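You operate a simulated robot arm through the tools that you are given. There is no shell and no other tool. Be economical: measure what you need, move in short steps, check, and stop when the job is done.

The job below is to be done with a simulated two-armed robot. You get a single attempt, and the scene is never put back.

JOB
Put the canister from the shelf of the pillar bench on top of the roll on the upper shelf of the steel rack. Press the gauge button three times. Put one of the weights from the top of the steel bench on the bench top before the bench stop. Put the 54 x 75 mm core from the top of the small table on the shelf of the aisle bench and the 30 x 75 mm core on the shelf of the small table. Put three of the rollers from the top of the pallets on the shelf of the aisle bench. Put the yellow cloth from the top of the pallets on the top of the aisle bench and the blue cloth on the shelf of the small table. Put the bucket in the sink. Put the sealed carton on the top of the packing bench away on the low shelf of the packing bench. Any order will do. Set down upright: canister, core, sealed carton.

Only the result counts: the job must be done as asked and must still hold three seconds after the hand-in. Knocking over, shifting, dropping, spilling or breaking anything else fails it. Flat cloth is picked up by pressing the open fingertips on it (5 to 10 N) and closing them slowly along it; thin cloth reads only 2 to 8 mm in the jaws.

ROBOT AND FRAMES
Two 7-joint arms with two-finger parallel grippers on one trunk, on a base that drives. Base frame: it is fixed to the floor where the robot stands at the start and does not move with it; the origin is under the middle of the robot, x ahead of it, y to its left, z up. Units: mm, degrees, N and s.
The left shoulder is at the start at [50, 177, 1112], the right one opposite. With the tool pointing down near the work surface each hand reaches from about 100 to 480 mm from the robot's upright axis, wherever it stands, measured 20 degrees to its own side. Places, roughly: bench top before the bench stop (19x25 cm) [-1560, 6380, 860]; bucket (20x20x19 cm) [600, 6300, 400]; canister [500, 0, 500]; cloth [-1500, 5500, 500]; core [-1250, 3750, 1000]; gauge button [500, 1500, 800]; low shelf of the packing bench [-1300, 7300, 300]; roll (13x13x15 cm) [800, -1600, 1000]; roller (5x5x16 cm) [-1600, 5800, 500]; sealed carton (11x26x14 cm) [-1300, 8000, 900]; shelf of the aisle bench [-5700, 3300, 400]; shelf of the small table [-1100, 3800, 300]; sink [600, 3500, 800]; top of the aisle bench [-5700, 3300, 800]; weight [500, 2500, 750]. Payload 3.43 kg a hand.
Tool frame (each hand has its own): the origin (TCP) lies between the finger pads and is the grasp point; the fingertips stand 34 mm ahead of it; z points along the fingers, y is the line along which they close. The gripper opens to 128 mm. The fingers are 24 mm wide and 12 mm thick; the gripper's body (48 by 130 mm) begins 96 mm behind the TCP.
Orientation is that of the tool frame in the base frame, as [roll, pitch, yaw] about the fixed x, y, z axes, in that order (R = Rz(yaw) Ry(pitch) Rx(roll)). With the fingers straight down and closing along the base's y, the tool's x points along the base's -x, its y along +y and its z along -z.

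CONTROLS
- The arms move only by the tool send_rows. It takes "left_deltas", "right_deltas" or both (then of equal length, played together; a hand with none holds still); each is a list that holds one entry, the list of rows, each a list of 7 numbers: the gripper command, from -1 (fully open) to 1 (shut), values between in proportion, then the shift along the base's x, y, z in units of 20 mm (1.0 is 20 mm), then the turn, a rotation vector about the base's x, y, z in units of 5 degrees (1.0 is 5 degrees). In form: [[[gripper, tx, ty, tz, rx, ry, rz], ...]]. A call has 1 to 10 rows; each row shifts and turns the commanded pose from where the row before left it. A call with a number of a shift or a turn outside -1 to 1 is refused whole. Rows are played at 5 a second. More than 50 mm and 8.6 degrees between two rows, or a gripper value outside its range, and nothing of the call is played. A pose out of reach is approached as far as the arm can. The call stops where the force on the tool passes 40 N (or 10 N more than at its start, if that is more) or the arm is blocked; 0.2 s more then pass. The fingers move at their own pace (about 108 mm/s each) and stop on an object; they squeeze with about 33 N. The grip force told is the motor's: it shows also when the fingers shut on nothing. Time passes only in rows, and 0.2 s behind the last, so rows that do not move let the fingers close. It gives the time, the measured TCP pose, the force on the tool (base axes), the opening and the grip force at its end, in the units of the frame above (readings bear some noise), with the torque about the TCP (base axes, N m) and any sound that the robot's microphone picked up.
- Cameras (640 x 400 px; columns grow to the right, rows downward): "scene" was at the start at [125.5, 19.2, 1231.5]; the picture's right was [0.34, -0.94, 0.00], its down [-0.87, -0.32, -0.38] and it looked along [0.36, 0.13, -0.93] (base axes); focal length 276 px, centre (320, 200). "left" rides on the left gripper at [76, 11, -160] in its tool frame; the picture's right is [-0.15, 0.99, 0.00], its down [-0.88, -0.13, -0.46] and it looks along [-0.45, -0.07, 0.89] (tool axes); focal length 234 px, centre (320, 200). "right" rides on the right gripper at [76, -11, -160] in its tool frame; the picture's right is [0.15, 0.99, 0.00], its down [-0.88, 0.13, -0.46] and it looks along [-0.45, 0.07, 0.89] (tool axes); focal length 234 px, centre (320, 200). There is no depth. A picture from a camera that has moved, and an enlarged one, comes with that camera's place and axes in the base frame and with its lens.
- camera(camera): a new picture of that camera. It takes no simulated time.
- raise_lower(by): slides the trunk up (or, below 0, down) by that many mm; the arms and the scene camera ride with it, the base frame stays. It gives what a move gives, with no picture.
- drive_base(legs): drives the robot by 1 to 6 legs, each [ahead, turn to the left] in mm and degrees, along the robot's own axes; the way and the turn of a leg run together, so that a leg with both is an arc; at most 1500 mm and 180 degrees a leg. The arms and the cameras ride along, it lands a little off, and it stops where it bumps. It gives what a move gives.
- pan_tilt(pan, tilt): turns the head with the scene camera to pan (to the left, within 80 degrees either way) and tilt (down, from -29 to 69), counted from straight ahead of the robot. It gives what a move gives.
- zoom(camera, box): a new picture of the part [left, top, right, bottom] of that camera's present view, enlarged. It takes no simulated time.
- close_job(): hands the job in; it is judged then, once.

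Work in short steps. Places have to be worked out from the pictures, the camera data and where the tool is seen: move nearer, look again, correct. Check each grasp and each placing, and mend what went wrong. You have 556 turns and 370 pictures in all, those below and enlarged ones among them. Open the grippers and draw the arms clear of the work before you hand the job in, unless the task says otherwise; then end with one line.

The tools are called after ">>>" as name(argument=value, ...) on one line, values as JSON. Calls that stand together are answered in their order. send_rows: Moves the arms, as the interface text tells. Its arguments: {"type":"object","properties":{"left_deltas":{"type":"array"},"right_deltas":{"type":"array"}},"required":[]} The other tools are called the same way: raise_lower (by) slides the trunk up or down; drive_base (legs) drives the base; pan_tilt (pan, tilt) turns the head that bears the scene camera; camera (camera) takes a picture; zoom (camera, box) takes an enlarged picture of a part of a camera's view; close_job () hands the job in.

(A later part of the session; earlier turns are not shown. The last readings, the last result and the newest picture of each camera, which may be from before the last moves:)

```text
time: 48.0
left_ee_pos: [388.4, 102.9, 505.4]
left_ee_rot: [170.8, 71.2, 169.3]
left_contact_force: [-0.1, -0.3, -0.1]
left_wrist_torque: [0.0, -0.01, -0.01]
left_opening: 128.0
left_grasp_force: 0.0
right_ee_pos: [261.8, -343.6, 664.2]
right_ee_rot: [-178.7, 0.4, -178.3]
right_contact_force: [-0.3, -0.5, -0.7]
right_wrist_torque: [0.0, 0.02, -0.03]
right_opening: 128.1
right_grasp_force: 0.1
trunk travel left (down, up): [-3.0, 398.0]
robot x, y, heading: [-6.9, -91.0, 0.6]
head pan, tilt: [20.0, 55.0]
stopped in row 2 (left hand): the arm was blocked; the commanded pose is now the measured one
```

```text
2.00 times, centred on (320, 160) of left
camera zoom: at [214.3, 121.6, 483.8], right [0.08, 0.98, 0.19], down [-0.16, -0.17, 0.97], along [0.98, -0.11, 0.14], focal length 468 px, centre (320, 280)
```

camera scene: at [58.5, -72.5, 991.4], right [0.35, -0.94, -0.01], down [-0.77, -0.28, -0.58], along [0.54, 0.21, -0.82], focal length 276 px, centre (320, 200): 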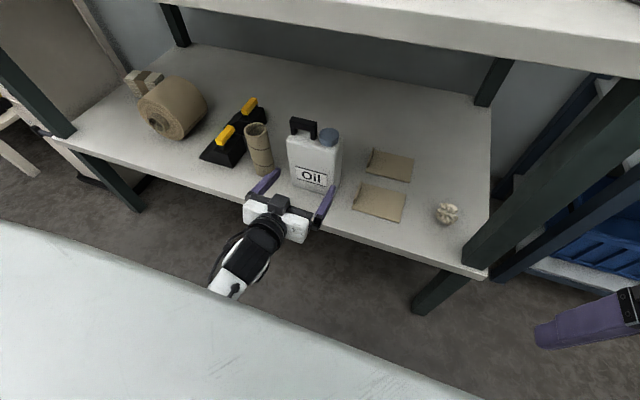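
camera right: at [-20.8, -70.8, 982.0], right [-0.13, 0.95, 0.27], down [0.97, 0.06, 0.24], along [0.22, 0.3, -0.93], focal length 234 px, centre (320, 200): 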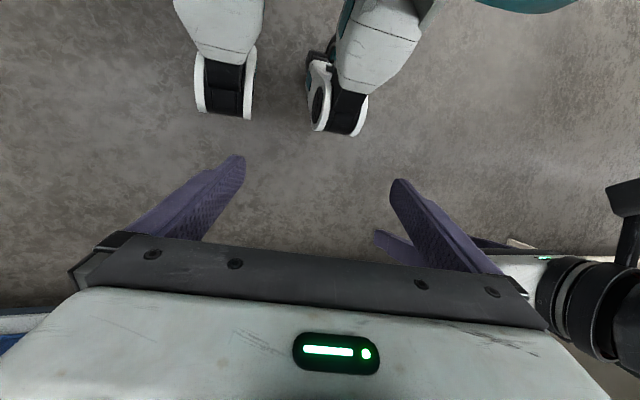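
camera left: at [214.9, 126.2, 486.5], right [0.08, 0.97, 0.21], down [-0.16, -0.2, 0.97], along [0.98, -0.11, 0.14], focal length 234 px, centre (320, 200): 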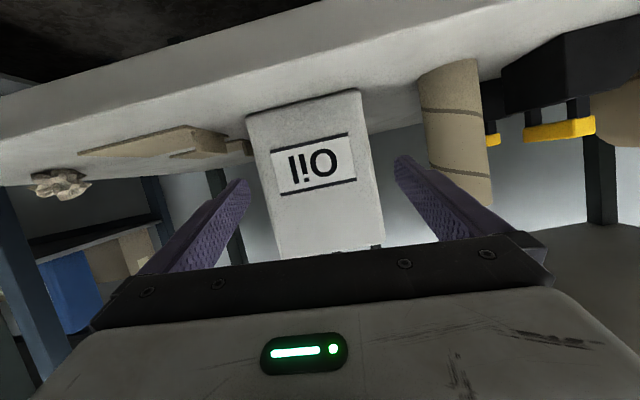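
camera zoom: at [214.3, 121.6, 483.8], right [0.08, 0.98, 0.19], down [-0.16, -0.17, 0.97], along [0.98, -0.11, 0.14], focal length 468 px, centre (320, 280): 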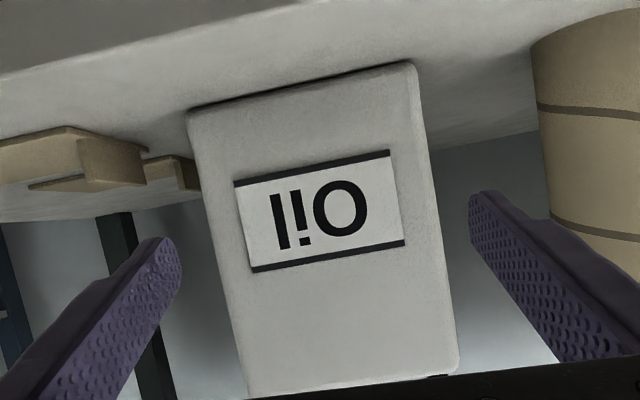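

The wrist seems near a joint limit at this pitch. I back off, tilt the fingers to ~45° down instead, and re-approach.

>>> drive_base(legs=[[-100, 0]])

>>> send_rows(left_deltas=[[[-1, 0, 0, 0.3, -0.3, 1, 0], [-1, 0, 0, 0.3, -0.3, 1, 0], [-1, 0, 0, 0.3, 0, 1, 0], [-1, 0, 0, 0.3, 0, 1, 0], [-1, 0, 0, 0, 0, 1, 0], [-1, 0, 0, 0, 0, 0, 0]]])

>>> send_rows(left_deltas=[[[-1, 0.5, 0, 0, 0, 0, 0], [-1, 0.5, 0, 0, 0, 0, 0], [-1, 0.5, 0, 0, 0, 0, 0], [-1, 0.5, 0, 0, 0, 0, 0], [-1, 0, 0, 0, 0, 0, 0]]])

```text
time: 49.2
left_ee_pos: [288.0, 102.3, 502.8]
left_ee_rot: [171.0, 71.2, 169.4]
left_contact_force: [-1.4, 0.2, -0.9]
left_wrist_torque: [-0.01, -0.04, 0.0]
left_opening: 128.1
left_grasp_force: 0.1
right_ee_pos: [161.7, -343.9, 664.3]
right_ee_rot: [-178.7, 0.4, -178.2]
right_contact_force: [0.6, -0.4, -0.5]
right_wrist_torque: [-0.01, 0.02, -0.01]
right_opening: 128.0
right_grasp_force: 0.0
trunk travel left (down, up): [-3.0, 398.0]
robot x, y, heading: [-108.6, -91.7, 0.6]
head pan, tilt: [20.0, 55.0]
```

```text
time: 50.4
left_ee_pos: [224.0, 105.2, 467.6]
left_ee_rot: [179.6, 37.2, 177.2]
left_contact_force: [-0.2, -0.1, 0.1]
left_wrist_torque: [-0.03, 0.0, 0.02]
left_opening: 127.8
left_grasp_force: 0.1
right_ee_pos: [164.3, -347.4, 663.4]
right_ee_rot: [-179.1, -0.2, -178.2]
right_contact_force: [0.7, 0.0, 0.8]
right_wrist_torque: [0.0, 0.0, 0.03]
right_opening: 128.0
right_grasp_force: 0.0
trunk travel left (down, up): [-3.0, 398.0]
robot x, y, heading: [-107.5, -92.6, 0.6]
head pan, tilt: [20.0, 55.0]
stopped in row 5 (left hand): the arm was blocked; the commanded pose is now the measured one
```

```text
time: 51.4
left_ee_pos: [203.7, 104.4, 430.3]
left_ee_rot: [-179.8, 29.4, 177.6]
left_contact_force: [11.5, -1.7, 38.3]
left_wrist_torque: [0.51, 6.97, 0.05]
left_opening: 128.0
left_grasp_force: 0.0
right_ee_pos: [164.0, -347.3, 664.0]
right_ee_rot: [-179.2, 0.1, -178.2]
right_contact_force: [0.3, -0.1, 0.5]
right_wrist_torque: [0.02, 0.01, 0.0]
right_opening: 128.1
right_grasp_force: 0.1
trunk travel left (down, up): [-3.0, 398.0]
robot x, y, heading: [-108.8, -92.0, 0.3]
head pan, tilt: [20.0, 55.0]
stopped in row 5 (left hand): the arm was blocked; the commanded pose is now the measured one
```

>>> pan_tilt(pan=25, tilt=68)

>>> camera(camera="scene")

>>> camera(camera="left")

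>>> camera(camera="right")

```text
time: 52.1
left_ee_pos: [203.0, 104.4, 430.5]
left_ee_rot: [-179.8, 29.4, 177.6]
left_contact_force: [11.7, -2.7, 44.9]
left_wrist_torque: [0.68, 8.07, 0.28]
left_opening: 127.9
left_grasp_force: 0.1
right_ee_pos: [164.0, -346.6, 664.7]
right_ee_rot: [-179.3, 0.1, -178.2]
right_contact_force: [0.3, -0.5, -1.1]
right_wrist_torque: [0.02, 0.01, -0.02]
right_opening: 127.9
right_grasp_force: 0.0
trunk travel left (down, up): [-3.0, 398.0]
robot x, y, heading: [-107.7, -88.1, 0.6]
head pan, tilt: [25.0, 68.0]
```

```text
344 pictures are left
camera scene: at [17.8, -73.4, 954.8], right [0.43, -0.9, -0.01], down [-0.84, -0.39, -0.38], along [0.33, 0.17, -0.93], focal length 276 px, centre (320, 200)
```

scene: 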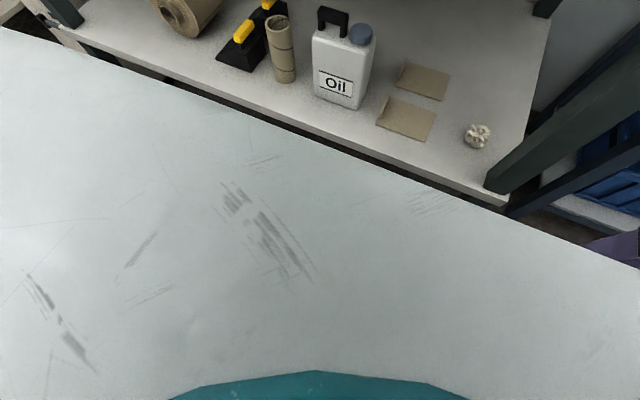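

```text
343 pictures are left
camera left: at [60.6, 121.9, 532.1], right [0.17, 0.98, 0.07], down [0.54, -0.15, 0.83], along [0.83, -0.11, -0.55], focal length 234 px, centre (320, 200)
```

left: 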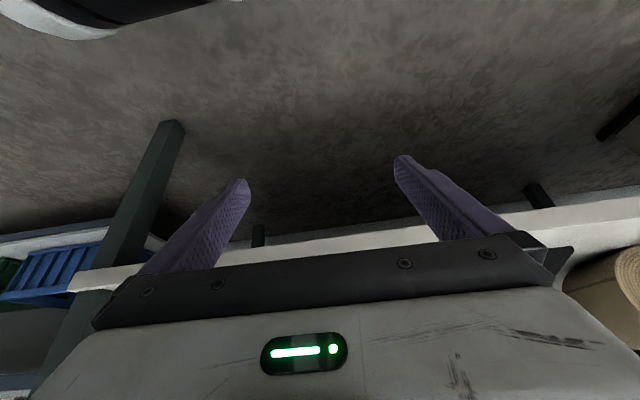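

```text
342 pictures are left
camera right: at [88.6, -358.6, 824.8], right [-0.18, 0.98, -0.01], down [0.88, 0.16, 0.46], along [0.45, 0.07, -0.89], focal length 234 px, centre (320, 200)
```

right: 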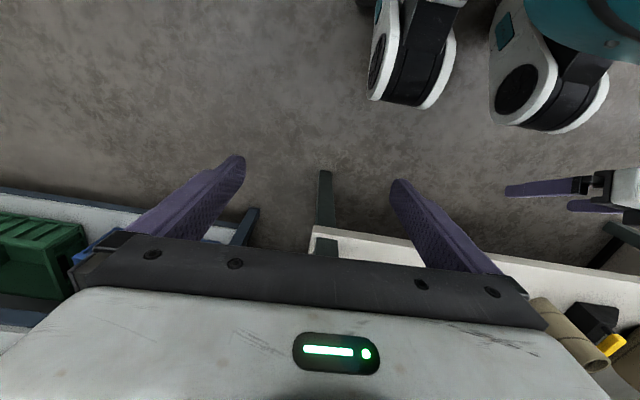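

The hand is pressing on the robot's own base here. I raise the trunk and re-form the arm cleanly higher up before approaching from closer.

>>> raise_lower(by=280)

>>> send_rows(left_deltas=[[[-1, 0, 0.3, 0, 0, -0.5, 0], [-1, 0.5, 0.3, 0, 0, 0, 0], [-1, 0.5, 0.3, 0, 0, 0, 0], [-1, 0.5, 0.3, 0, 0, 0, 0], [-1, 0.5, 0, 0, 0, 0, 0]]])

>>> pan_tilt(pan=40, tilt=50)

>>> camera(camera="scene")

```text
time: 55.0
left_ee_pos: [203.6, 105.7, 703.5]
left_ee_rot: [-179.2, 29.6, 177.8]
left_contact_force: [-0.4, -0.4, 0.2]
left_wrist_torque: [0.0, -0.03, 0.01]
left_opening: 128.1
left_grasp_force: 0.1
right_ee_pos: [162.1, -343.1, 945.8]
right_ee_rot: [-178.7, 0.4, -178.2]
right_contact_force: [0.0, -0.3, 0.7]
right_wrist_torque: [-0.01, 0.01, -0.02]
right_opening: 128.3
right_grasp_force: 0.0
trunk travel left (down, up): [-283.0, 118.0]
robot x, y, heading: [-108.6, -88.1, 0.6]
head pan, tilt: [25.0, 68.0]
```

```text
time: 56.2
left_ee_pos: [243.6, 130.1, 703.9]
left_ee_rot: [-179.3, 32.1, 177.6]
left_contact_force: [-1.0, 0.2, -0.4]
left_wrist_torque: [-0.02, 0.01, 0.01]
left_opening: 128.1
left_grasp_force: 0.0
right_ee_pos: [161.9, -344.1, 945.3]
right_ee_rot: [-178.6, 0.5, -178.2]
right_contact_force: [-0.4, -0.3, -0.3]
right_wrist_torque: [-0.01, -0.03, 0.0]
right_opening: 128.2
right_grasp_force: 0.0
trunk travel left (down, up): [-283.0, 118.0]
robot x, y, heading: [-111.3, -93.2, 0.2]
head pan, tilt: [25.0, 68.0]
```

```text
time: 57.0
left_ee_pos: [244.9, 129.1, 703.6]
left_ee_rot: [-179.4, 32.0, 177.7]
left_contact_force: [0.6, -0.3, 0.8]
left_wrist_torque: [0.02, 0.0, 0.0]
left_opening: 127.8
left_grasp_force: 0.0
right_ee_pos: [162.4, -344.6, 944.0]
right_ee_rot: [-178.7, 0.4, -178.2]
right_contact_force: [-0.8, 0.7, 0.7]
right_wrist_torque: [0.05, 0.02, 0.03]
right_opening: 128.1
right_grasp_force: 0.1
trunk travel left (down, up): [-283.0, 118.0]
robot x, y, heading: [-105.7, -87.6, 0.6]
head pan, tilt: [40.0, 50.0]
```

```text
341 pictures are left
camera scene: at [22.0, -41.4, 1252.3], right [0.65, -0.76, 0.0], down [-0.58, -0.5, -0.64], along [0.49, 0.42, -0.77], focal length 276 px, centre (320, 200)
```

scene: 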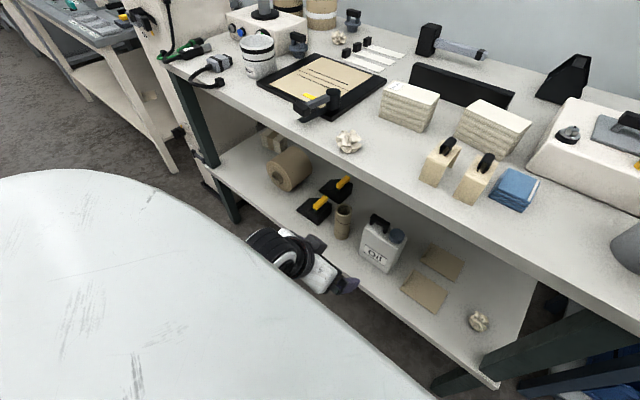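

>>> send_rows(left_deltas=[[[-1, 0.8, -0.2, 0, 0, -1, 0.05], [-1, 0.8, -0.2, 0, 0, -1, 0.05], [-1, 0.8, -0.2, 0, 0, -1, 0.05], [-1, 0.8, -0.2, 0, 0, -1, 0.05], [-1, 0.8, -0.2, 0, 0, -0.6, 0.05]]])

>>> drive_base(legs=[[80, 0]])

>>> raise_lower(by=-120)

>>> send_rows(left_deltas=[[[-1, 0, 0, -0.8, 0, 0, 0], [-1, 0, 0, -0.8, 0, 0, 0], [-1, 0, 0, -0.8, 0, 0, 0], [-1, 0, 0, -0.8, 0, 0, 0], [-1, 0, 0, 0, 0, 0, 0]]])

```text
time: 58.2
left_ee_pos: [324.4, 109.2, 704.4]
left_ee_rot: [179.6, 55.1, 178.1]
left_contact_force: [0.1, -0.4, 1.0]
left_wrist_torque: [-0.01, 0.03, -0.02]
left_opening: 128.2
left_grasp_force: 0.1
right_ee_pos: [161.3, -343.5, 945.2]
right_ee_rot: [-178.7, 0.4, -178.2]
right_contact_force: [0.0, -0.7, 0.0]
right_wrist_torque: [0.05, -0.02, -0.01]
right_opening: 128.2
right_grasp_force: 0.0
trunk travel left (down, up): [-283.0, 118.0]
robot x, y, heading: [-106.2, -91.5, 0.7]
head pan, tilt: [40.0, 50.0]
```

```text
time: 59.2
left_ee_pos: [400.9, 110.4, 703.0]
left_ee_rot: [179.5, 54.9, 178.2]
left_contact_force: [-0.3, -0.3, -0.1]
left_wrist_torque: [0.01, -0.01, 0.02]
left_opening: 128.0
left_grasp_force: 0.1
right_ee_pos: [239.4, -344.0, 945.6]
right_ee_rot: [-178.7, 0.3, -178.2]
right_contact_force: [0.3, 0.2, 0.7]
right_wrist_torque: [0.0, 0.05, 0.0]
right_opening: 128.0
right_grasp_force: 0.1
trunk travel left (down, up): [-283.0, 118.0]
robot x, y, heading: [-30.8, -92.8, 0.5]
head pan, tilt: [40.0, 50.0]
```

```text
time: 60.7
left_ee_pos: [400.9, 109.7, 583.2]
left_ee_rot: [179.5, 55.0, 178.2]
left_contact_force: [-0.5, 0.2, -0.1]
left_wrist_torque: [0.03, -0.05, -0.04]
left_opening: 128.0
left_grasp_force: 0.1
right_ee_pos: [239.7, -343.5, 824.7]
right_ee_rot: [-178.6, 0.4, -178.2]
right_contact_force: [0.3, 0.1, 1.0]
right_wrist_torque: [-0.03, -0.01, 0.01]
right_opening: 128.3
right_grasp_force: 0.1
trunk travel left (down, up): [-163.0, 238.0]
robot x, y, heading: [-29.7, -89.7, 0.3]
head pan, tilt: [40.0, 50.0]
```

```text
time: 61.9
left_ee_pos: [403.2, 109.1, 519.9]
left_ee_rot: [179.5, 55.0, 178.1]
left_contact_force: [0.8, -0.4, 0.4]
left_wrist_torque: [0.0, 0.01, 0.0]
left_opening: 127.8
left_grasp_force: 0.1
right_ee_pos: [239.3, -344.1, 826.4]
right_ee_rot: [-178.6, 0.4, -178.3]
right_contact_force: [-0.5, -0.3, 0.3]
right_wrist_torque: [0.0, 0.01, -0.01]
right_opening: 128.1
right_grasp_force: 0.0
trunk travel left (down, up): [-163.0, 238.0]
robot x, y, heading: [-31.6, -90.5, 0.8]
head pan, tilt: [40.0, 50.0]
```

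Tracking is exact now. I fix the small yaw and look.

>>> send_rows(left_deltas=[[[-1, 0, -0.4, 0, 0, 0, 0.35], [-1, 0, 0, 0, 0, 0, 0]]])

>>> zoom(camera="left", box=[210, 100, 410, 260])

```text
time: 62.5
left_ee_pos: [403.0, 113.6, 519.4]
left_ee_rot: [176.4, 55.2, 176.9]
left_contact_force: [-0.2, 0.4, 0.6]
left_wrist_torque: [-0.01, 0.0, 0.01]
left_opening: 128.1
left_grasp_force: 0.1
right_ee_pos: [239.5, -343.5, 824.1]
right_ee_rot: [-178.7, 0.5, -178.1]
right_contact_force: [0.1, -0.1, -0.5]
right_wrist_torque: [0.01, 0.02, 0.02]
right_opening: 128.2
right_grasp_force: 0.0
trunk travel left (down, up): [-163.0, 238.0]
robot x, y, heading: [-29.9, -94.6, 0.5]
head pan, tilt: [40.0, 50.0]
```

```text
2.50 times, centred on (310, 180) of left
camera zoom: at [229.3, 122.8, 548.6], right [0.08, 0.98, 0.16], down [0.13, -0.17, 0.98], along [0.99, -0.06, -0.14], focal length 585 px, centre (345, 250)
```

zoom: 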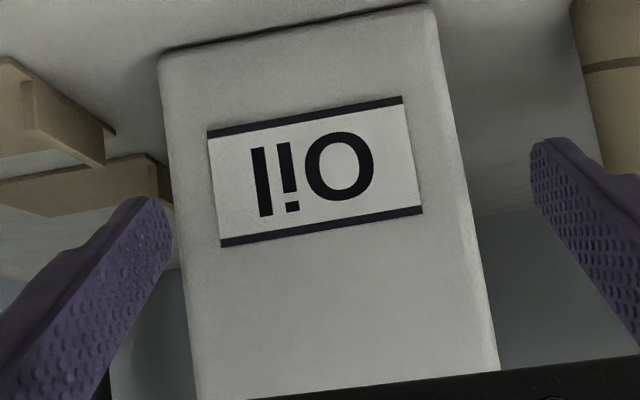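

The roll keeps jamming one way, so the last joint seems at its limit. I'll back out, raise, and roll the left hand 180° about its own axis in the free direction.

>>> drive_base(legs=[[-100, 0]])

>>> raise_lower(by=120)

>>> send_rows(left_deltas=[[[-1, 0, 0.2, 0, 0.82, 0, -0.57], [-1, 0, 0.2, 0, 0.82, 0, -0.57], [-1, 0, 0.2, 0, 0.82, 0, -0.57], [-1, 0, 0.2, 0, 0.82, 0, -0.57], [-1, 0, 0.2, 0, 0.82, 0, -0.57], [-1, 0, 0, 0, 0.82, 0, -0.57], [-1, 0, 0, 0, 0.82, 0, -0.57], [-1, 0, 0, 0, 0.82, 0, -0.57], [-1, 0, 0, 0, 0.82, 0, -0.57], [-1, 0, 0, 0, 0.82, 0, -0.57]]])

>>> send_rows(left_deltas=[[[-1, 0, 0, 0, 0.82, 0, -0.57], [-1, 0, 0, 0, 0.82, 0, -0.57], [-1, 0, 0, 0, 0.82, 0, -0.57], [-1, 0, 0, 0, 0.82, 0, -0.57], [-1, 0, 0, 0, 0.82, 0, -0.57], [-1, 0, 0, 0, 0.82, 0, -0.57], [-1, 0, 0, 0, 0.82, 0, -0.57], [-1, 0, 0, 0, 0.82, 0, -0.57], [-1, 0, 0, 0, 0.82, 0, -0.57], [-1, 0, 0, 0, 0.82, 0, -0.57]]])

```text
time: 63.7
left_ee_pos: [302.0, 111.2, 519.1]
left_ee_rot: [176.4, 55.0, 177.0]
left_contact_force: [0.0, -0.3, 0.6]
left_wrist_torque: [-0.03, -0.05, -0.02]
left_opening: 127.9
left_grasp_force: 0.0
right_ee_pos: [137.5, -344.7, 824.3]
right_ee_rot: [-178.7, 0.4, -178.2]
right_contact_force: [1.3, -0.8, 0.2]
right_wrist_torque: [0.0, 0.03, 0.02]
right_opening: 128.1
right_grasp_force: 0.1
trunk travel left (down, up): [-163.0, 238.0]
robot x, y, heading: [-131.1, -94.0, 0.6]
head pan, tilt: [40.0, 50.0]
```

```text
time: 65.2
left_ee_pos: [301.5, 112.3, 639.8]
left_ee_rot: [176.3, 54.9, 176.9]
left_contact_force: [-0.3, -1.0, -0.1]
left_wrist_torque: [-0.01, 0.01, -0.03]
left_opening: 127.8
left_grasp_force: 0.1
right_ee_pos: [139.5, -344.1, 945.0]
right_ee_rot: [-178.7, 0.2, -178.2]
right_contact_force: [-0.5, -0.8, -0.4]
right_wrist_torque: [0.03, 0.01, 0.03]
right_opening: 128.1
right_grasp_force: 0.0
trunk travel left (down, up): [-283.0, 118.0]
robot x, y, heading: [-132.3, -91.4, 0.7]
head pan, tilt: [40.0, 50.0]
```

```text
time: 67.4
left_ee_pos: [301.0, 131.3, 638.7]
left_ee_rot: [130.4, 30.5, 114.5]
left_contact_force: [-0.2, 0.5, 0.3]
left_wrist_torque: [0.0, -0.01, -0.01]
left_opening: 127.8
left_grasp_force: 0.0
right_ee_pos: [138.9, -345.1, 944.8]
right_ee_rot: [-178.7, 0.4, -178.2]
right_contact_force: [0.2, -0.2, -0.5]
right_wrist_torque: [0.0, 0.02, 0.0]
right_opening: 128.0
right_grasp_force: 0.0
trunk travel left (down, up): [-283.0, 118.0]
robot x, y, heading: [-129.8, -91.3, 0.6]
head pan, tilt: [40.0, 50.0]
```

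```text
time: 69.6
left_ee_pos: [300.2, 131.4, 638.2]
left_ee_rot: [124.2, -9.6, 83.4]
left_contact_force: [0.1, -0.2, -0.1]
left_wrist_torque: [-0.01, 0.02, -0.01]
left_opening: 128.2
left_grasp_force: 0.0
right_ee_pos: [138.6, -344.0, 945.5]
right_ee_rot: [-178.8, 0.4, -178.2]
right_contact_force: [0.1, 0.4, 0.2]
right_wrist_torque: [-0.03, -0.02, 0.03]
right_opening: 128.1
right_grasp_force: 0.1
trunk travel left (down, up): [-283.0, 118.0]
robot x, y, heading: [-131.8, -94.1, 0.4]
head pan, tilt: [40.0, 50.0]
```

It rolls freely in this direction; I continue the remaining 80°.

>>> send_rows(left_deltas=[[[-1, 0, 0, 0, 0.82, 0, -0.57], [-1, 0, 0, 0, 0.82, 0, -0.57], [-1, 0, 0, 0, 0.82, 0, -0.57], [-1, 0, 0, 0, 0.82, 0, -0.57], [-1, 0, 0, 0, 0.82, 0, -0.57], [-1, 0, 0, 0, 0.82, 0, -0.57], [-1, 0, 0, 0, 0.82, 0, -0.57], [-1, 0, 0, 0, 0.82, 0, -0.57]]])

>>> send_rows(left_deltas=[[[-1, 0, 0, 0, 0.82, 0, -0.57], [-1, 0, 0, 0, 0.82, 0, -0.57], [-1, 0, 0, 0, 0.82, 0, -0.57], [-1, 0, 0, 0, 0.82, 0, -0.57], [-1, 0, 0, 0, 0.82, 0, -0.57], [-1, 0, 0, 0, 0.82, 0, -0.57], [-1, 0, 0, 0, 0.82, 0, -0.57], [-1, 0, 0, 0, 0, 0, 0]]])

>>> camera(camera="left")

```text
time: 71.4
left_ee_pos: [301.9, 131.1, 638.0]
left_ee_rot: [137.0, -40.2, 54.4]
left_contact_force: [0.5, -0.1, 0.0]
left_wrist_torque: [0.01, 0.01, 0.02]
left_opening: 127.7
left_grasp_force: 0.0
right_ee_pos: [138.4, -344.5, 945.9]
right_ee_rot: [-178.7, 0.4, -178.3]
right_contact_force: [-0.5, -0.5, -0.2]
right_wrist_torque: [-0.03, -0.05, 0.02]
right_opening: 127.8
right_grasp_force: 0.1
trunk travel left (down, up): [-283.0, 118.0]
robot x, y, heading: [-131.0, -89.2, 0.4]
head pan, tilt: [40.0, 50.0]
```

```text
time: 73.2
left_ee_pos: [301.2, 131.4, 638.7]
left_ee_rot: [173.9, -55.1, 6.0]
left_contact_force: [0.0, 0.9, -0.2]
left_wrist_torque: [0.02, 0.01, -0.03]
left_opening: 127.8
left_grasp_force: 0.0
right_ee_pos: [139.0, -344.9, 944.9]
right_ee_rot: [-178.7, 0.4, -178.2]
right_contact_force: [-0.2, -0.5, 0.4]
right_wrist_torque: [0.0, 0.01, -0.03]
right_opening: 128.3
right_grasp_force: 0.1
trunk travel left (down, up): [-283.0, 118.0]
robot x, y, heading: [-132.6, -91.8, 0.5]
head pan, tilt: [40.0, 50.0]
```

```text
339 pictures are left
camera left: at [214.1, 128.0, 792.3], right [-0.07, -1.0, -0.06], down [-0.88, 0.09, -0.47], along [0.48, 0.02, -0.88], focal length 234 px, centre (320, 200)
```

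left: 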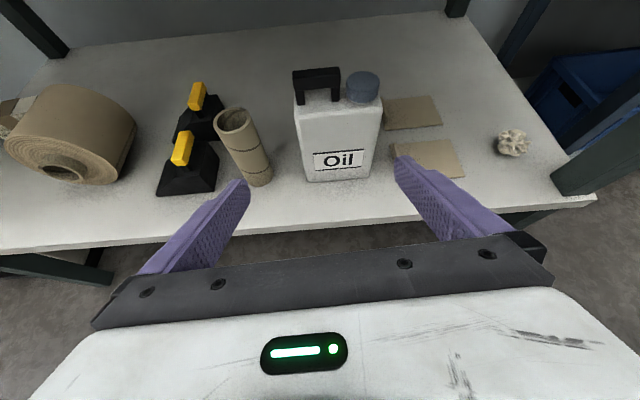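

The flipped view is upright and clear. I straighten the residual roll/yaw, shift to y≈101, lower and drive in.

>>> send_rows(left_deltas=[[[-1, 0, -0.5, 0, 0.35, 0, 0.14], [-1, 0, -0.5, 0, 0.35, 0, 0.14], [-1, 0, -0.5, 0, 0, 0, 0], [-1, 0, 0, 0, 0, 0, 0]]])

>>> raise_lower(by=-120)

>>> drive_base(legs=[[90, 0]])

>>> camera(camera="left")

```text
time: 74.2
left_ee_pos: [301.9, 101.2, 638.5]
left_ee_rot: [180.0, -55.7, 2.4]
left_contact_force: [0.1, 0.8, -0.7]
left_wrist_torque: [0.03, -0.03, 0.0]
left_opening: 127.9
left_grasp_force: 0.0
right_ee_pos: [138.8, -344.6, 945.0]
right_ee_rot: [-178.6, 0.5, -178.2]
right_contact_force: [-0.1, -0.5, -0.8]
right_wrist_torque: [0.01, -0.02, -0.01]
right_opening: 128.1
right_grasp_force: 0.2
trunk travel left (down, up): [-283.0, 118.0]
robot x, y, heading: [-134.0, -86.8, 0.3]
head pan, tilt: [40.0, 50.0]
```

```text
time: 75.7
left_ee_pos: [302.5, 100.9, 518.0]
left_ee_rot: [-179.9, -55.6, 2.6]
left_contact_force: [0.4, -0.2, 0.2]
left_wrist_torque: [0.0, -0.01, 0.01]
left_opening: 127.8
left_grasp_force: 0.0
right_ee_pos: [138.1, -344.4, 825.3]
right_ee_rot: [-178.6, 0.4, -178.3]
right_contact_force: [0.3, -0.2, -0.3]
right_wrist_torque: [0.01, 0.04, 0.01]
right_opening: 127.8
right_grasp_force: 0.1
trunk travel left (down, up): [-163.0, 238.0]
robot x, y, heading: [-133.4, -89.8, 0.6]
head pan, tilt: [40.0, 50.0]
```

```text
time: 76.8
left_ee_pos: [390.4, 103.1, 519.0]
left_ee_rot: [179.9, -55.4, 2.5]
left_contact_force: [-0.5, -0.2, 0.7]
left_wrist_torque: [-0.02, 0.0, 0.01]
left_opening: 127.9
left_grasp_force: 0.1
right_ee_pos: [227.5, -343.6, 824.2]
right_ee_rot: [-178.7, 0.4, -178.2]
right_contact_force: [0.2, 0.1, 0.1]
right_wrist_torque: [0.02, 0.05, -0.01]
right_opening: 127.9
right_grasp_force: 0.1
trunk travel left (down, up): [-163.0, 238.0]
robot x, y, heading: [-39.0, -88.8, 0.6]
head pan, tilt: [40.0, 50.0]
```

```text
338 pictures are left
camera left: at [303.5, 87.2, 671.9], right [-0.04, -0.99, -0.12], down [-0.88, 0.09, -0.47], along [0.47, 0.09, -0.88], focal length 234 px, centre (320, 200)
```

left: 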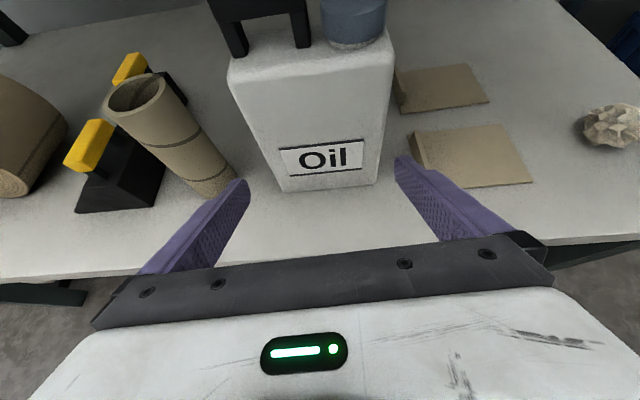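

Jaws and canister both centre at y≈103. I remove 2.5° yaw and advance.

>>> send_rows(left_deltas=[[[-1, 0, 0, 0, 0, 0, -0.4], [-1, 0.6, 0, 0, 0, 0, 0], [-1, 0.6, 0, 0, 0, 0, 0], [-1, 0.3, 0, 0, 0, 0, 0], [-1, 0, 0, 0, 0, 0, 0]]])

>>> camera(camera="left")

```text
time: 78.0
left_ee_pos: [421.6, 102.2, 519.3]
left_ee_rot: [-180.0, -55.4, 0.4]
left_contact_force: [-0.7, 0.2, -0.7]
left_wrist_torque: [0.06, 0.03, 0.02]
left_opening: 128.0
left_grasp_force: 0.1
right_ee_pos: [228.4, -343.1, 825.7]
right_ee_rot: [-178.6, 0.4, -178.1]
right_contact_force: [0.2, 0.3, 0.5]
right_wrist_torque: [0.02, -0.01, 0.01]
right_opening: 128.0
right_grasp_force: 0.0
trunk travel left (down, up): [-163.0, 238.0]
robot x, y, heading: [-42.1, -89.5, 0.5]
head pan, tilt: [40.0, 50.0]
```

```text
337 pictures are left
camera left: at [333.6, 91.1, 672.8], right [-0.07, -0.99, -0.12], down [-0.88, 0.12, -0.47], along [0.48, 0.07, -0.88], focal length 234 px, centre (320, 200)
```

left: 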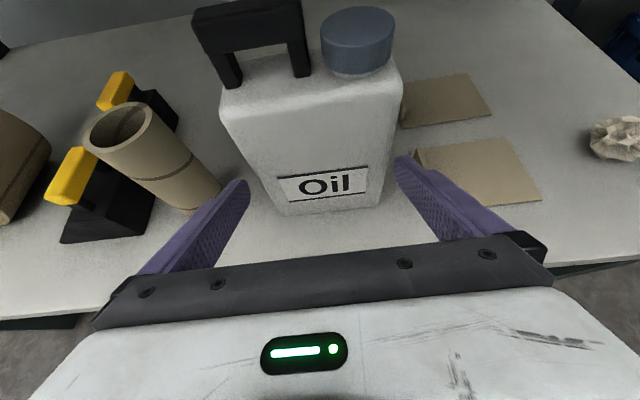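

The canister is ~3 mm toward −y relative to the jaws. I shift 3 mm and advance with checks.

>>> send_rows(left_deltas=[[[-1, 0, -0.16, 0, 0, 0, 0], [-1, 0.5, 0, -0.1, 0, 0, 0], [-1, 0.5, 0, -0.1, 0, 0, 0], [-1, 0, 0, 0, 0, 0, 0]]])

>>> zoom(camera="left", box=[200, 80, 440, 260])

```text
time: 79.0
left_ee_pos: [442.4, 98.6, 515.7]
left_ee_rot: [179.9, -55.5, 0.6]
left_contact_force: [-0.2, 0.4, 0.0]
left_wrist_torque: [0.0, -0.02, 0.0]
left_opening: 128.0
left_grasp_force: 0.0
right_ee_pos: [227.3, -344.1, 825.0]
right_ee_rot: [-178.7, 0.4, -178.2]
right_contact_force: [-0.7, -0.1, -0.5]
right_wrist_torque: [-0.01, -0.02, 0.03]
right_opening: 128.0
right_grasp_force: 0.0
trunk travel left (down, up): [-163.0, 238.0]
robot x, y, heading: [-43.1, -87.9, 0.8]
head pan, tilt: [40.0, 50.0]
```

```text
2.22 times, centred on (320, 170) of left
camera zoom: at [353.8, 86.8, 668.1], right [-0.07, -0.99, -0.12], down [-0.88, 0.12, -0.47], along [0.48, 0.07, -0.88], focal length 520 px, centre (320, 267)
```

zoom: 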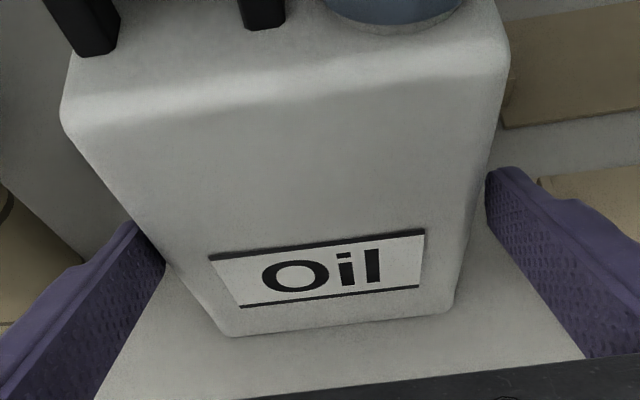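

>>> send_rows(left_deltas=[[[-1, 0.5, 0, 0, 0, 0, 0], [-1, 0.5, 0, 0, 0, 0, 0], [-1, 0, 0, 0, 0, 0, 0]]])

>>> zoom(camera="left", box=[200, 80, 440, 260])

```text
time: 79.8
left_ee_pos: [461.4, 98.7, 514.1]
left_ee_rot: [180.0, -55.4, 0.4]
left_contact_force: [0.0, 0.4, 0.3]
left_wrist_torque: [-0.01, -0.01, 0.01]
left_opening: 128.1
left_grasp_force: 0.0
right_ee_pos: [228.1, -343.4, 825.1]
right_ee_rot: [-178.8, 0.4, -178.3]
right_contact_force: [-0.2, 0.3, 0.7]
right_wrist_torque: [-0.01, 0.02, 0.0]
right_opening: 127.9
right_grasp_force: 0.1
trunk travel left (down, up): [-163.0, 238.0]
robot x, y, heading: [-42.2, -87.1, 0.6]
head pan, tilt: [40.0, 50.0]
```

```text
2.22 times, centred on (320, 170) of left
camera zoom: at [373.4, 87.0, 667.1], right [-0.07, -0.99, -0.12], down [-0.88, 0.12, -0.47], along [0.48, 0.07, -0.88], focal length 520 px, centre (320, 267)
```

zoom: 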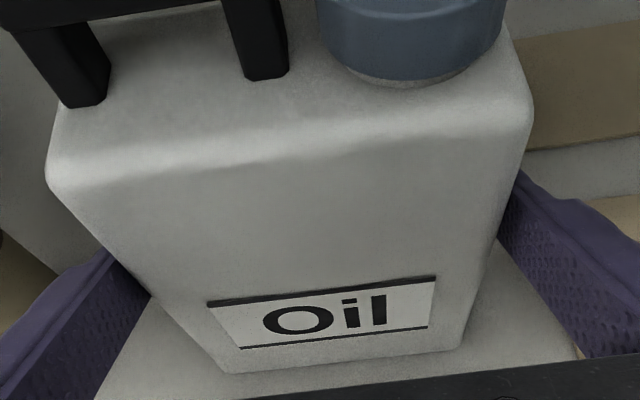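

The fingers straddle the canister without contact. I advance 24 mm more and close.

>>> send_rows(left_deltas=[[[-1, 0.6, 0, 0, 0, 0, 0], [-1, 0.6, 0, 0, 0, 0, 0], [1, 0, 0, 0, 0, 0, 0], [1, 0, 0, 0, 0, 0, 0], [1, 0, 0, 0, 0, 0, 0]]])

```text
time: 81.0
left_ee_pos: [485.4, 99.6, 514.0]
left_ee_rot: [-180.0, -55.5, 0.6]
left_contact_force: [-1.3, 2.6, 0.8]
left_wrist_torque: [-0.28, -0.1, 0.0]
left_opening: 120.0
left_grasp_force: 33.2
right_ee_pos: [228.3, -343.3, 824.8]
right_ee_rot: [-178.7, 0.4, -178.2]
right_contact_force: [0.2, -1.1, -0.4]
right_wrist_torque: [0.02, -0.01, 0.03]
right_opening: 128.1
right_grasp_force: 0.1
trunk travel left (down, up): [-163.0, 238.0]
robot x, y, heading: [-42.0, -93.9, 0.3]
head pan, tilt: [40.0, 50.0]
```

Gripped at 120 mm. I lift 40 mm, check the load, and back out.

>>> send_rows(left_deltas=[[[1, 0, 0, 0.5, 0, 0, 0], [1, 0, 0, 0.5, 0, 0, 0], [1, 0, 0, 0.5, 0, 0, 0], [1, 0, 0, 0.5, 0, 0, 0], [1, 0, 0, 0, 0, 0, 0]]])

>>> camera(camera="left")

```text
time: 82.2
left_ee_pos: [485.0, 99.7, 554.4]
left_ee_rot: [-180.0, -55.4, 0.6]
left_contact_force: [0.0, -0.2, -9.0]
left_wrist_torque: [-0.03, -0.03, 0.01]
left_opening: 119.7
left_grasp_force: 33.0
right_ee_pos: [229.1, -343.8, 823.8]
right_ee_rot: [-178.7, 0.3, -178.2]
right_contact_force: [0.2, -0.1, -0.2]
right_wrist_torque: [-0.03, 0.04, 0.01]
right_opening: 127.9
right_grasp_force: 0.1
trunk travel left (down, up): [-163.0, 238.0]
robot x, y, heading: [-44.8, -89.4, 0.5]
head pan, tilt: [40.0, 50.0]
```

```text
334 pictures are left
camera left: at [397.9, 86.9, 707.4], right [-0.07, -0.99, -0.12], down [-0.88, 0.12, -0.47], along [0.48, 0.07, -0.88], focal length 234 px, centre (320, 200)
```

left: 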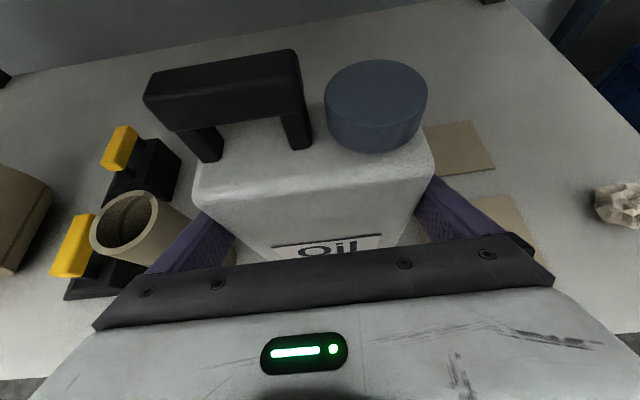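

The canister is held (9 N). I back out 400 mm, raise the trunk and turn right to survey the rack.

>>> drive_base(legs=[[-450, 0]])

>>> raise_lower(by=250)

>>> pan_tilt(pan=-60, tilt=25)

>>> camera(camera="scene")

```text
time: 84.9
left_ee_pos: [30.2, 99.9, 553.5]
left_ee_rot: [180.0, -55.4, 1.4]
left_contact_force: [0.1, 0.2, -9.7]
left_wrist_torque: [0.0, -0.07, -0.02]
left_opening: 120.2
left_grasp_force: 33.1
right_ee_pos: [-221.3, -346.8, 824.2]
right_ee_rot: [-178.8, 0.3, -177.5]
right_contact_force: [-0.4, -0.2, -0.7]
right_wrist_torque: [0.02, 0.03, 0.0]
right_opening: 128.0
right_grasp_force: 0.1
trunk travel left (down, up): [-163.0, 238.0]
robot x, y, heading: [-495.9, -99.5, 1.3]
head pan, tilt: [40.0, 50.0]
```

```text
time: 87.4
left_ee_pos: [30.5, 99.6, 791.8]
left_ee_rot: [179.9, -55.3, 1.5]
left_contact_force: [-0.2, 0.3, -9.1]
left_wrist_torque: [0.02, -0.06, -0.01]
left_opening: 119.9
left_grasp_force: 32.8
right_ee_pos: [-219.8, -346.3, 1063.4]
right_ee_rot: [-178.8, 0.3, -177.4]
right_contact_force: [0.0, 0.4, 0.1]
right_wrist_torque: [-0.01, 0.0, 0.01]
right_opening: 127.9
right_grasp_force: 0.1
right hand out of reach, approached as far as the arm can: row 1
trunk travel left (down, up): [-401.0, 0.0]
robot x, y, heading: [-492.8, -96.6, 1.4]
head pan, tilt: [40.0, 50.0]
```

```text
time: 89.2
left_ee_pos: [30.1, 99.5, 791.6]
left_ee_rot: [179.9, -55.4, 1.4]
left_contact_force: [0.7, 0.1, -9.6]
left_wrist_torque: [0.01, -0.06, 0.0]
left_opening: 119.7
left_grasp_force: 32.7
right_ee_pos: [-220.2, -345.9, 1063.8]
right_ee_rot: [-178.7, 0.3, -177.4]
right_contact_force: [-0.4, 0.5, -0.1]
right_wrist_torque: [0.04, 0.03, -0.01]
right_opening: 127.9
right_grasp_force: 0.1
trunk travel left (down, up): [-401.0, 0.0]
robot x, y, heading: [-496.9, -98.1, 1.3]
head pan, tilt: [-60.0, 25.0]
```

```text
333 pictures are left
camera scene: at [-374.2, -175.3, 1407.9], right [-0.85, -0.52, 0.0], down [-0.22, 0.36, -0.91], along [0.47, -0.77, -0.42], focal length 276 px, centre (320, 200)
```

scene: 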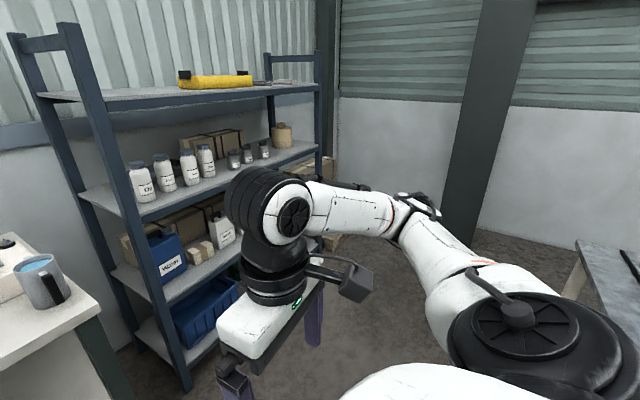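

The roll stands on the third shelf at the rack's far end (~[780,-1600], top ~1110), with a shelf above at ~1310. I drive diagonally into the aisle and then along it.

>>> drive_base(legs=[[0, -45], [480, 0], [0, -45]])

>>> pan_tilt(pan=30, tilt=25)

>>> camera(camera="scene")

>>> pan_tilt(pan=-30, tilt=25)

>>> camera(camera="scene")

```text
time: 96.1
left_ee_pos: [49.8, -946.9, 793.1]
left_ee_rot: [179.9, -55.3, -88.3]
left_contact_force: [0.3, -0.2, 0.9]
left_wrist_torque: [-0.01, 0.02, 0.04]
left_opening: 0.0
left_grasp_force: 33.1
right_ee_pos: [-396.1, -698.0, 1063.9]
right_ee_rot: [-178.8, 0.3, 92.9]
right_contact_force: [0.7, 0.0, -1.4]
right_wrist_torque: [-0.03, 0.02, 0.01]
right_opening: 127.9
right_grasp_force: 0.0
trunk travel left (down, up): [-401.0, 0.0]
robot x, y, heading: [-149.9, -421.5, -88.5]
head pan, tilt: [-60.0, 25.0]
```

```text
time: 97.8
left_ee_pos: [50.8, -946.2, 792.3]
left_ee_rot: [-179.9, -55.4, -88.4]
left_contact_force: [-0.3, -0.5, 0.6]
left_wrist_torque: [0.01, 0.03, -0.04]
left_opening: 0.1
left_grasp_force: 33.4
right_ee_pos: [-397.6, -697.3, 1063.9]
right_ee_rot: [-178.7, 0.5, 92.9]
right_contact_force: [-0.1, -0.3, -0.9]
right_wrist_torque: [0.0, 0.0, 0.0]
right_opening: 128.2
right_grasp_force: 0.1
trunk travel left (down, up): [-401.0, 0.0]
robot x, y, heading: [-149.6, -423.5, -88.3]
head pan, tilt: [30.0, 25.0]
```

```text
332 pictures are left
camera scene: at [-97.6, -571.3, 1408.0], right [-0.85, -0.52, 0.0], down [-0.22, 0.36, -0.91], along [0.47, -0.77, -0.42], focal length 276 px, centre (320, 200)
```

scene: 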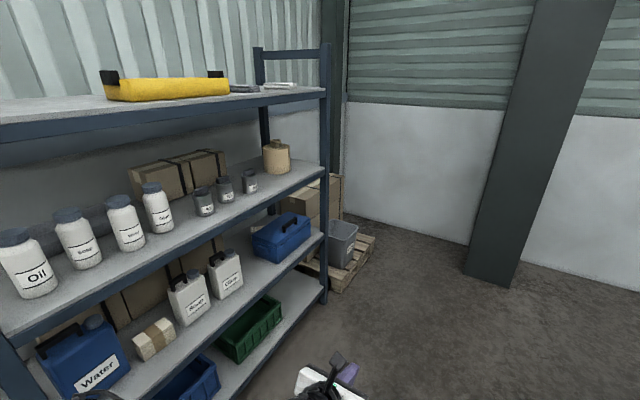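

```text
time: 99.1
left_ee_pos: [49.9, -945.1, 792.4]
left_ee_rot: [-180.0, -55.3, -88.4]
left_contact_force: [-0.1, 0.0, 0.6]
left_wrist_torque: [-0.01, 0.02, 0.0]
left_opening: 0.3
left_grasp_force: 32.8
right_ee_pos: [-395.5, -697.4, 1063.6]
right_ee_rot: [-178.7, 0.5, 93.0]
right_contact_force: [0.5, -0.1, 0.5]
right_wrist_torque: [0.0, -0.04, 0.0]
right_opening: 128.0
right_grasp_force: 0.0
trunk travel left (down, up): [-401.0, 0.0]
robot x, y, heading: [-148.4, -423.2, -88.5]
head pan, tilt: [-30.0, 25.0]
```

```text
331 pictures are left
camera scene: at [-189.6, -573.9, 1408.0], right [-0.88, 0.47, 0.0], down [0.2, 0.37, -0.91], along [-0.43, -0.8, -0.42], focal length 276 px, centre (320, 200)
```

scene: 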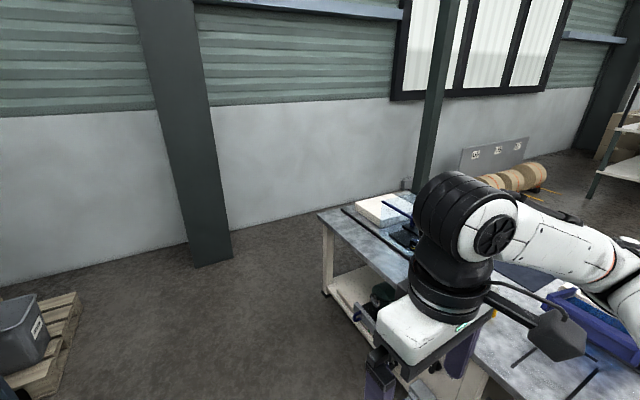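

The left hand is empty — the canister slipped during the drive. I look for it on the floor.

>>> pan_tilt(pan=70, tilt=50)

>>> camera(camera="scene")

>>> camera(camera="left")

>>> camera(camera="right")

```text
time: 100.8
left_ee_pos: [50.1, -945.9, 793.1]
left_ee_rot: [180.0, -55.4, -88.4]
left_contact_force: [0.7, 0.4, -0.7]
left_wrist_torque: [-0.03, 0.0, 0.02]
left_opening: 0.0
left_grasp_force: 32.7
right_ee_pos: [-397.5, -698.1, 1063.4]
right_ee_rot: [-178.7, 0.5, 92.8]
right_contact_force: [-0.3, 0.1, -0.8]
right_wrist_torque: [-0.01, -0.01, -0.03]
right_opening: 128.2
right_grasp_force: 0.0
trunk travel left (down, up): [-401.0, 0.0]
robot x, y, heading: [-149.5, -420.6, -88.5]
head pan, tilt: [70.0, 50.0]
```

```text
330 pictures are left
camera scene: at [-72.8, -517.1, 1370.5], right [-0.32, -0.95, 0.0], down [-0.73, 0.24, -0.64], along [0.61, -0.2, -0.77], focal length 276 px, centre (320, 200)
```

scene: 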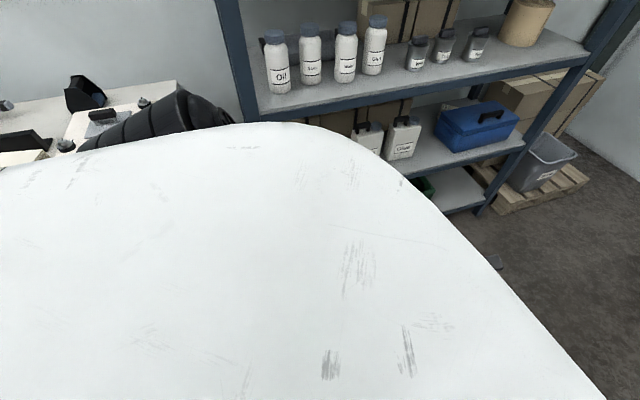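

```text
329 pictures are left
camera left: at [37.7, -858.1, 945.8], right [-0.99, 0.06, -0.12], down [0.11, 0.88, -0.47], along [0.08, -0.47, -0.88], focal length 234 px, centre (320, 200)
```

left: 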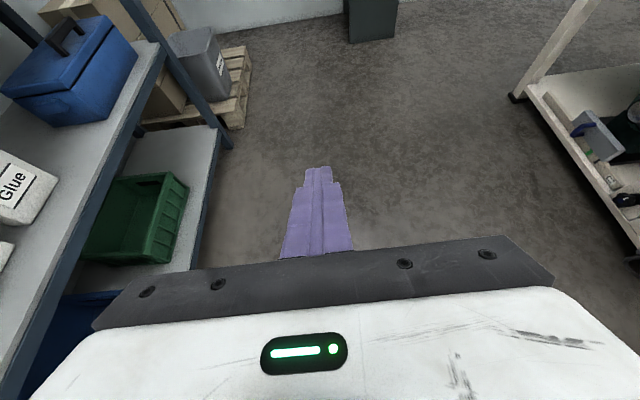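

```text
328 pictures are left
camera right: at [-407.5, -620.7, 1222.6], right [0.98, 0.2, -0.02], down [0.19, -0.87, 0.46], along [0.07, -0.45, -0.89], focal length 234 px, centre (320, 200)
```

right: 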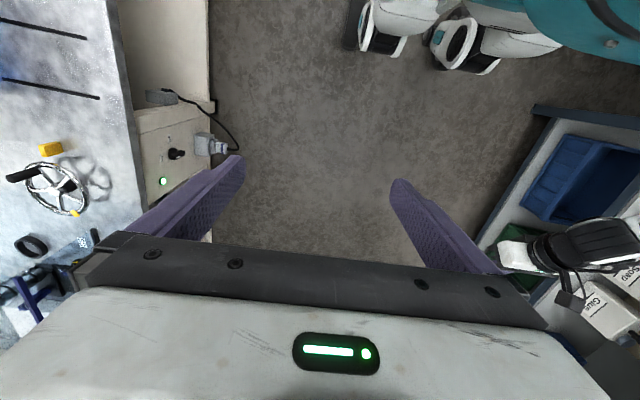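

>>> drive_base(legs=[[0, 60]])

>>> pan_tilt(pan=45, tilt=45)

>>> camera(camera="scene")

>>> camera(camera="left")

```text
time: 103.9
left_ee_pos: [404.5, -503.9, 791.5]
left_ee_rot: [179.9, -55.4, -27.5]
left_contact_force: [0.3, -0.4, 0.2]
left_wrist_torque: [0.01, -0.01, 0.02]
left_opening: 0.0
left_grasp_force: 32.5
right_ee_pos: [-30.2, -772.3, 1064.1]
right_ee_rot: [-178.7, 0.4, 153.7]
right_contact_force: [0.3, -0.4, -0.6]
right_wrist_torque: [0.04, 0.0, -0.03]
right_opening: 128.0
right_grasp_force: 0.0
trunk travel left (down, up): [-401.0, 0.0]
robot x, y, heading: [-144.5, -420.1, -27.5]
head pan, tilt: [70.0, 50.0]
```

```text
time: 104.8
left_ee_pos: [404.4, -505.1, 793.1]
left_ee_rot: [-180.0, -55.5, -27.6]
left_contact_force: [0.1, 0.4, 0.0]
left_wrist_torque: [0.0, -0.02, 0.02]
left_opening: 0.0
left_grasp_force: 32.9
right_ee_pos: [-30.2, -773.1, 1063.2]
right_ee_rot: [-178.7, 0.4, 153.7]
right_contact_force: [1.1, 0.4, -0.7]
right_wrist_torque: [-0.02, 0.03, 0.01]
right_opening: 128.1
right_grasp_force: 0.1
trunk travel left (down, up): [-401.0, 0.0]
robot x, y, heading: [-150.5, -416.6, -27.8]
head pan, tilt: [45.0, 45.0]
```

```text
327 pictures are left
camera scene: at [-8.2, -431.0, 1377.4], right [0.3, -0.95, 0.0], down [-0.67, -0.21, -0.71], along [0.67, 0.21, -0.71], focal length 276 px, centre (320, 200)
```

scene: 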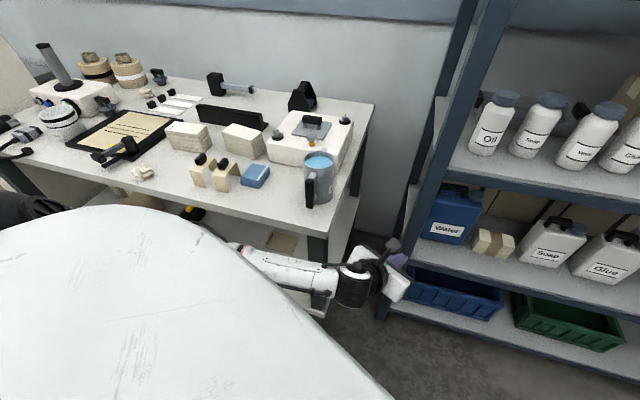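

```text
326 pictures are left
camera left: at [322.5, -472.9, 945.9], right [-0.53, -0.84, -0.12], down [-0.71, 0.52, -0.47], along [0.45, -0.16, -0.88], focal length 234 px, centre (320, 200)
```

left: 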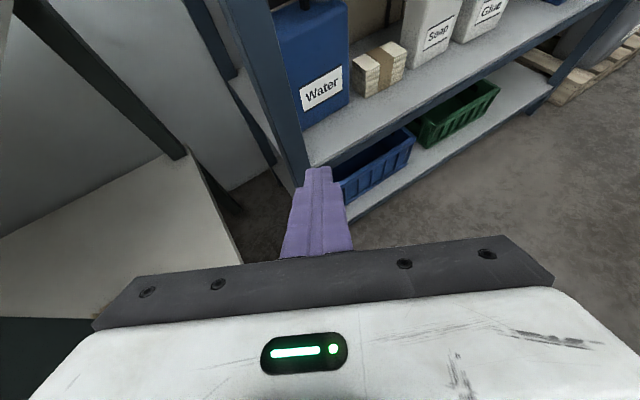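

Not visible from here. I'll drive on down the aisle and turn around to look at the floor where the drop happened.

>>> drive_base(legs=[[0, -60], [700, 0], [0, 150]])

>>> pan_tilt(pan=30, tilt=30)

>>> camera(camera="scene")

```text
time: 117.5
left_ee_pos: [-32.7, -571.8, 793.0]
left_ee_rot: [180.0, -55.4, 60.5]
left_contact_force: [-0.4, -0.4, -1.1]
left_wrist_torque: [0.02, 0.03, -0.02]
left_opening: 0.2
left_grasp_force: 32.7
right_ee_pos: [221.1, -1016.8, 1063.1]
right_ee_rot: [-178.7, 0.4, -118.2]
right_contact_force: [-0.3, -0.8, 0.3]
right_wrist_torque: [0.0, 0.04, 0.03]
right_opening: 128.1
right_grasp_force: 0.1
trunk travel left (down, up): [-401.0, 0.0]
robot x, y, heading: [-132.4, -1121.4, 60.3]
head pan, tilt: [45.0, 45.0]
```

```text
time: 118.2
left_ee_pos: [-32.1, -572.3, 792.5]
left_ee_rot: [-179.9, -55.4, 60.5]
left_contact_force: [0.7, 0.1, 1.4]
left_wrist_torque: [0.01, 0.0, -0.03]
left_opening: 0.0
left_grasp_force: 33.2
right_ee_pos: [221.8, -1016.1, 1063.2]
right_ee_rot: [-178.7, 0.4, -118.2]
right_contact_force: [0.2, -0.6, 0.1]
right_wrist_torque: [-0.02, -0.02, 0.01]
right_opening: 128.1
right_grasp_force: 0.1
trunk travel left (down, up): [-401.0, 0.0]
robot x, y, heading: [-128.9, -1121.6, 60.5]
head pan, tilt: [30.0, 30.0]
```

```text
325 pictures are left
camera scene: at [-97.1, -973.0, 1400.0], right [1.0, 0.01, 0.0], down [0.0, -0.5, -0.87], along [-0.01, 0.87, -0.5], focal length 276 px, centre (320, 200)
```

scene: 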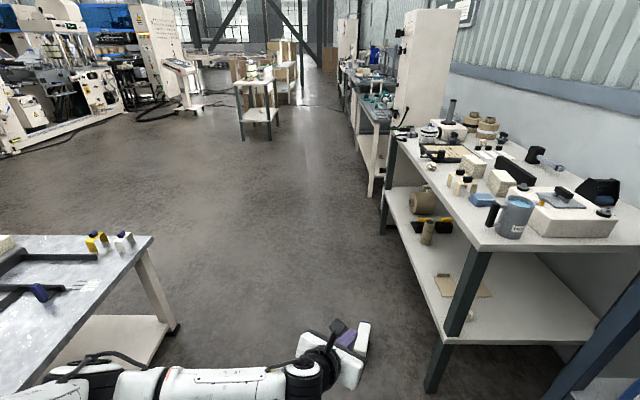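

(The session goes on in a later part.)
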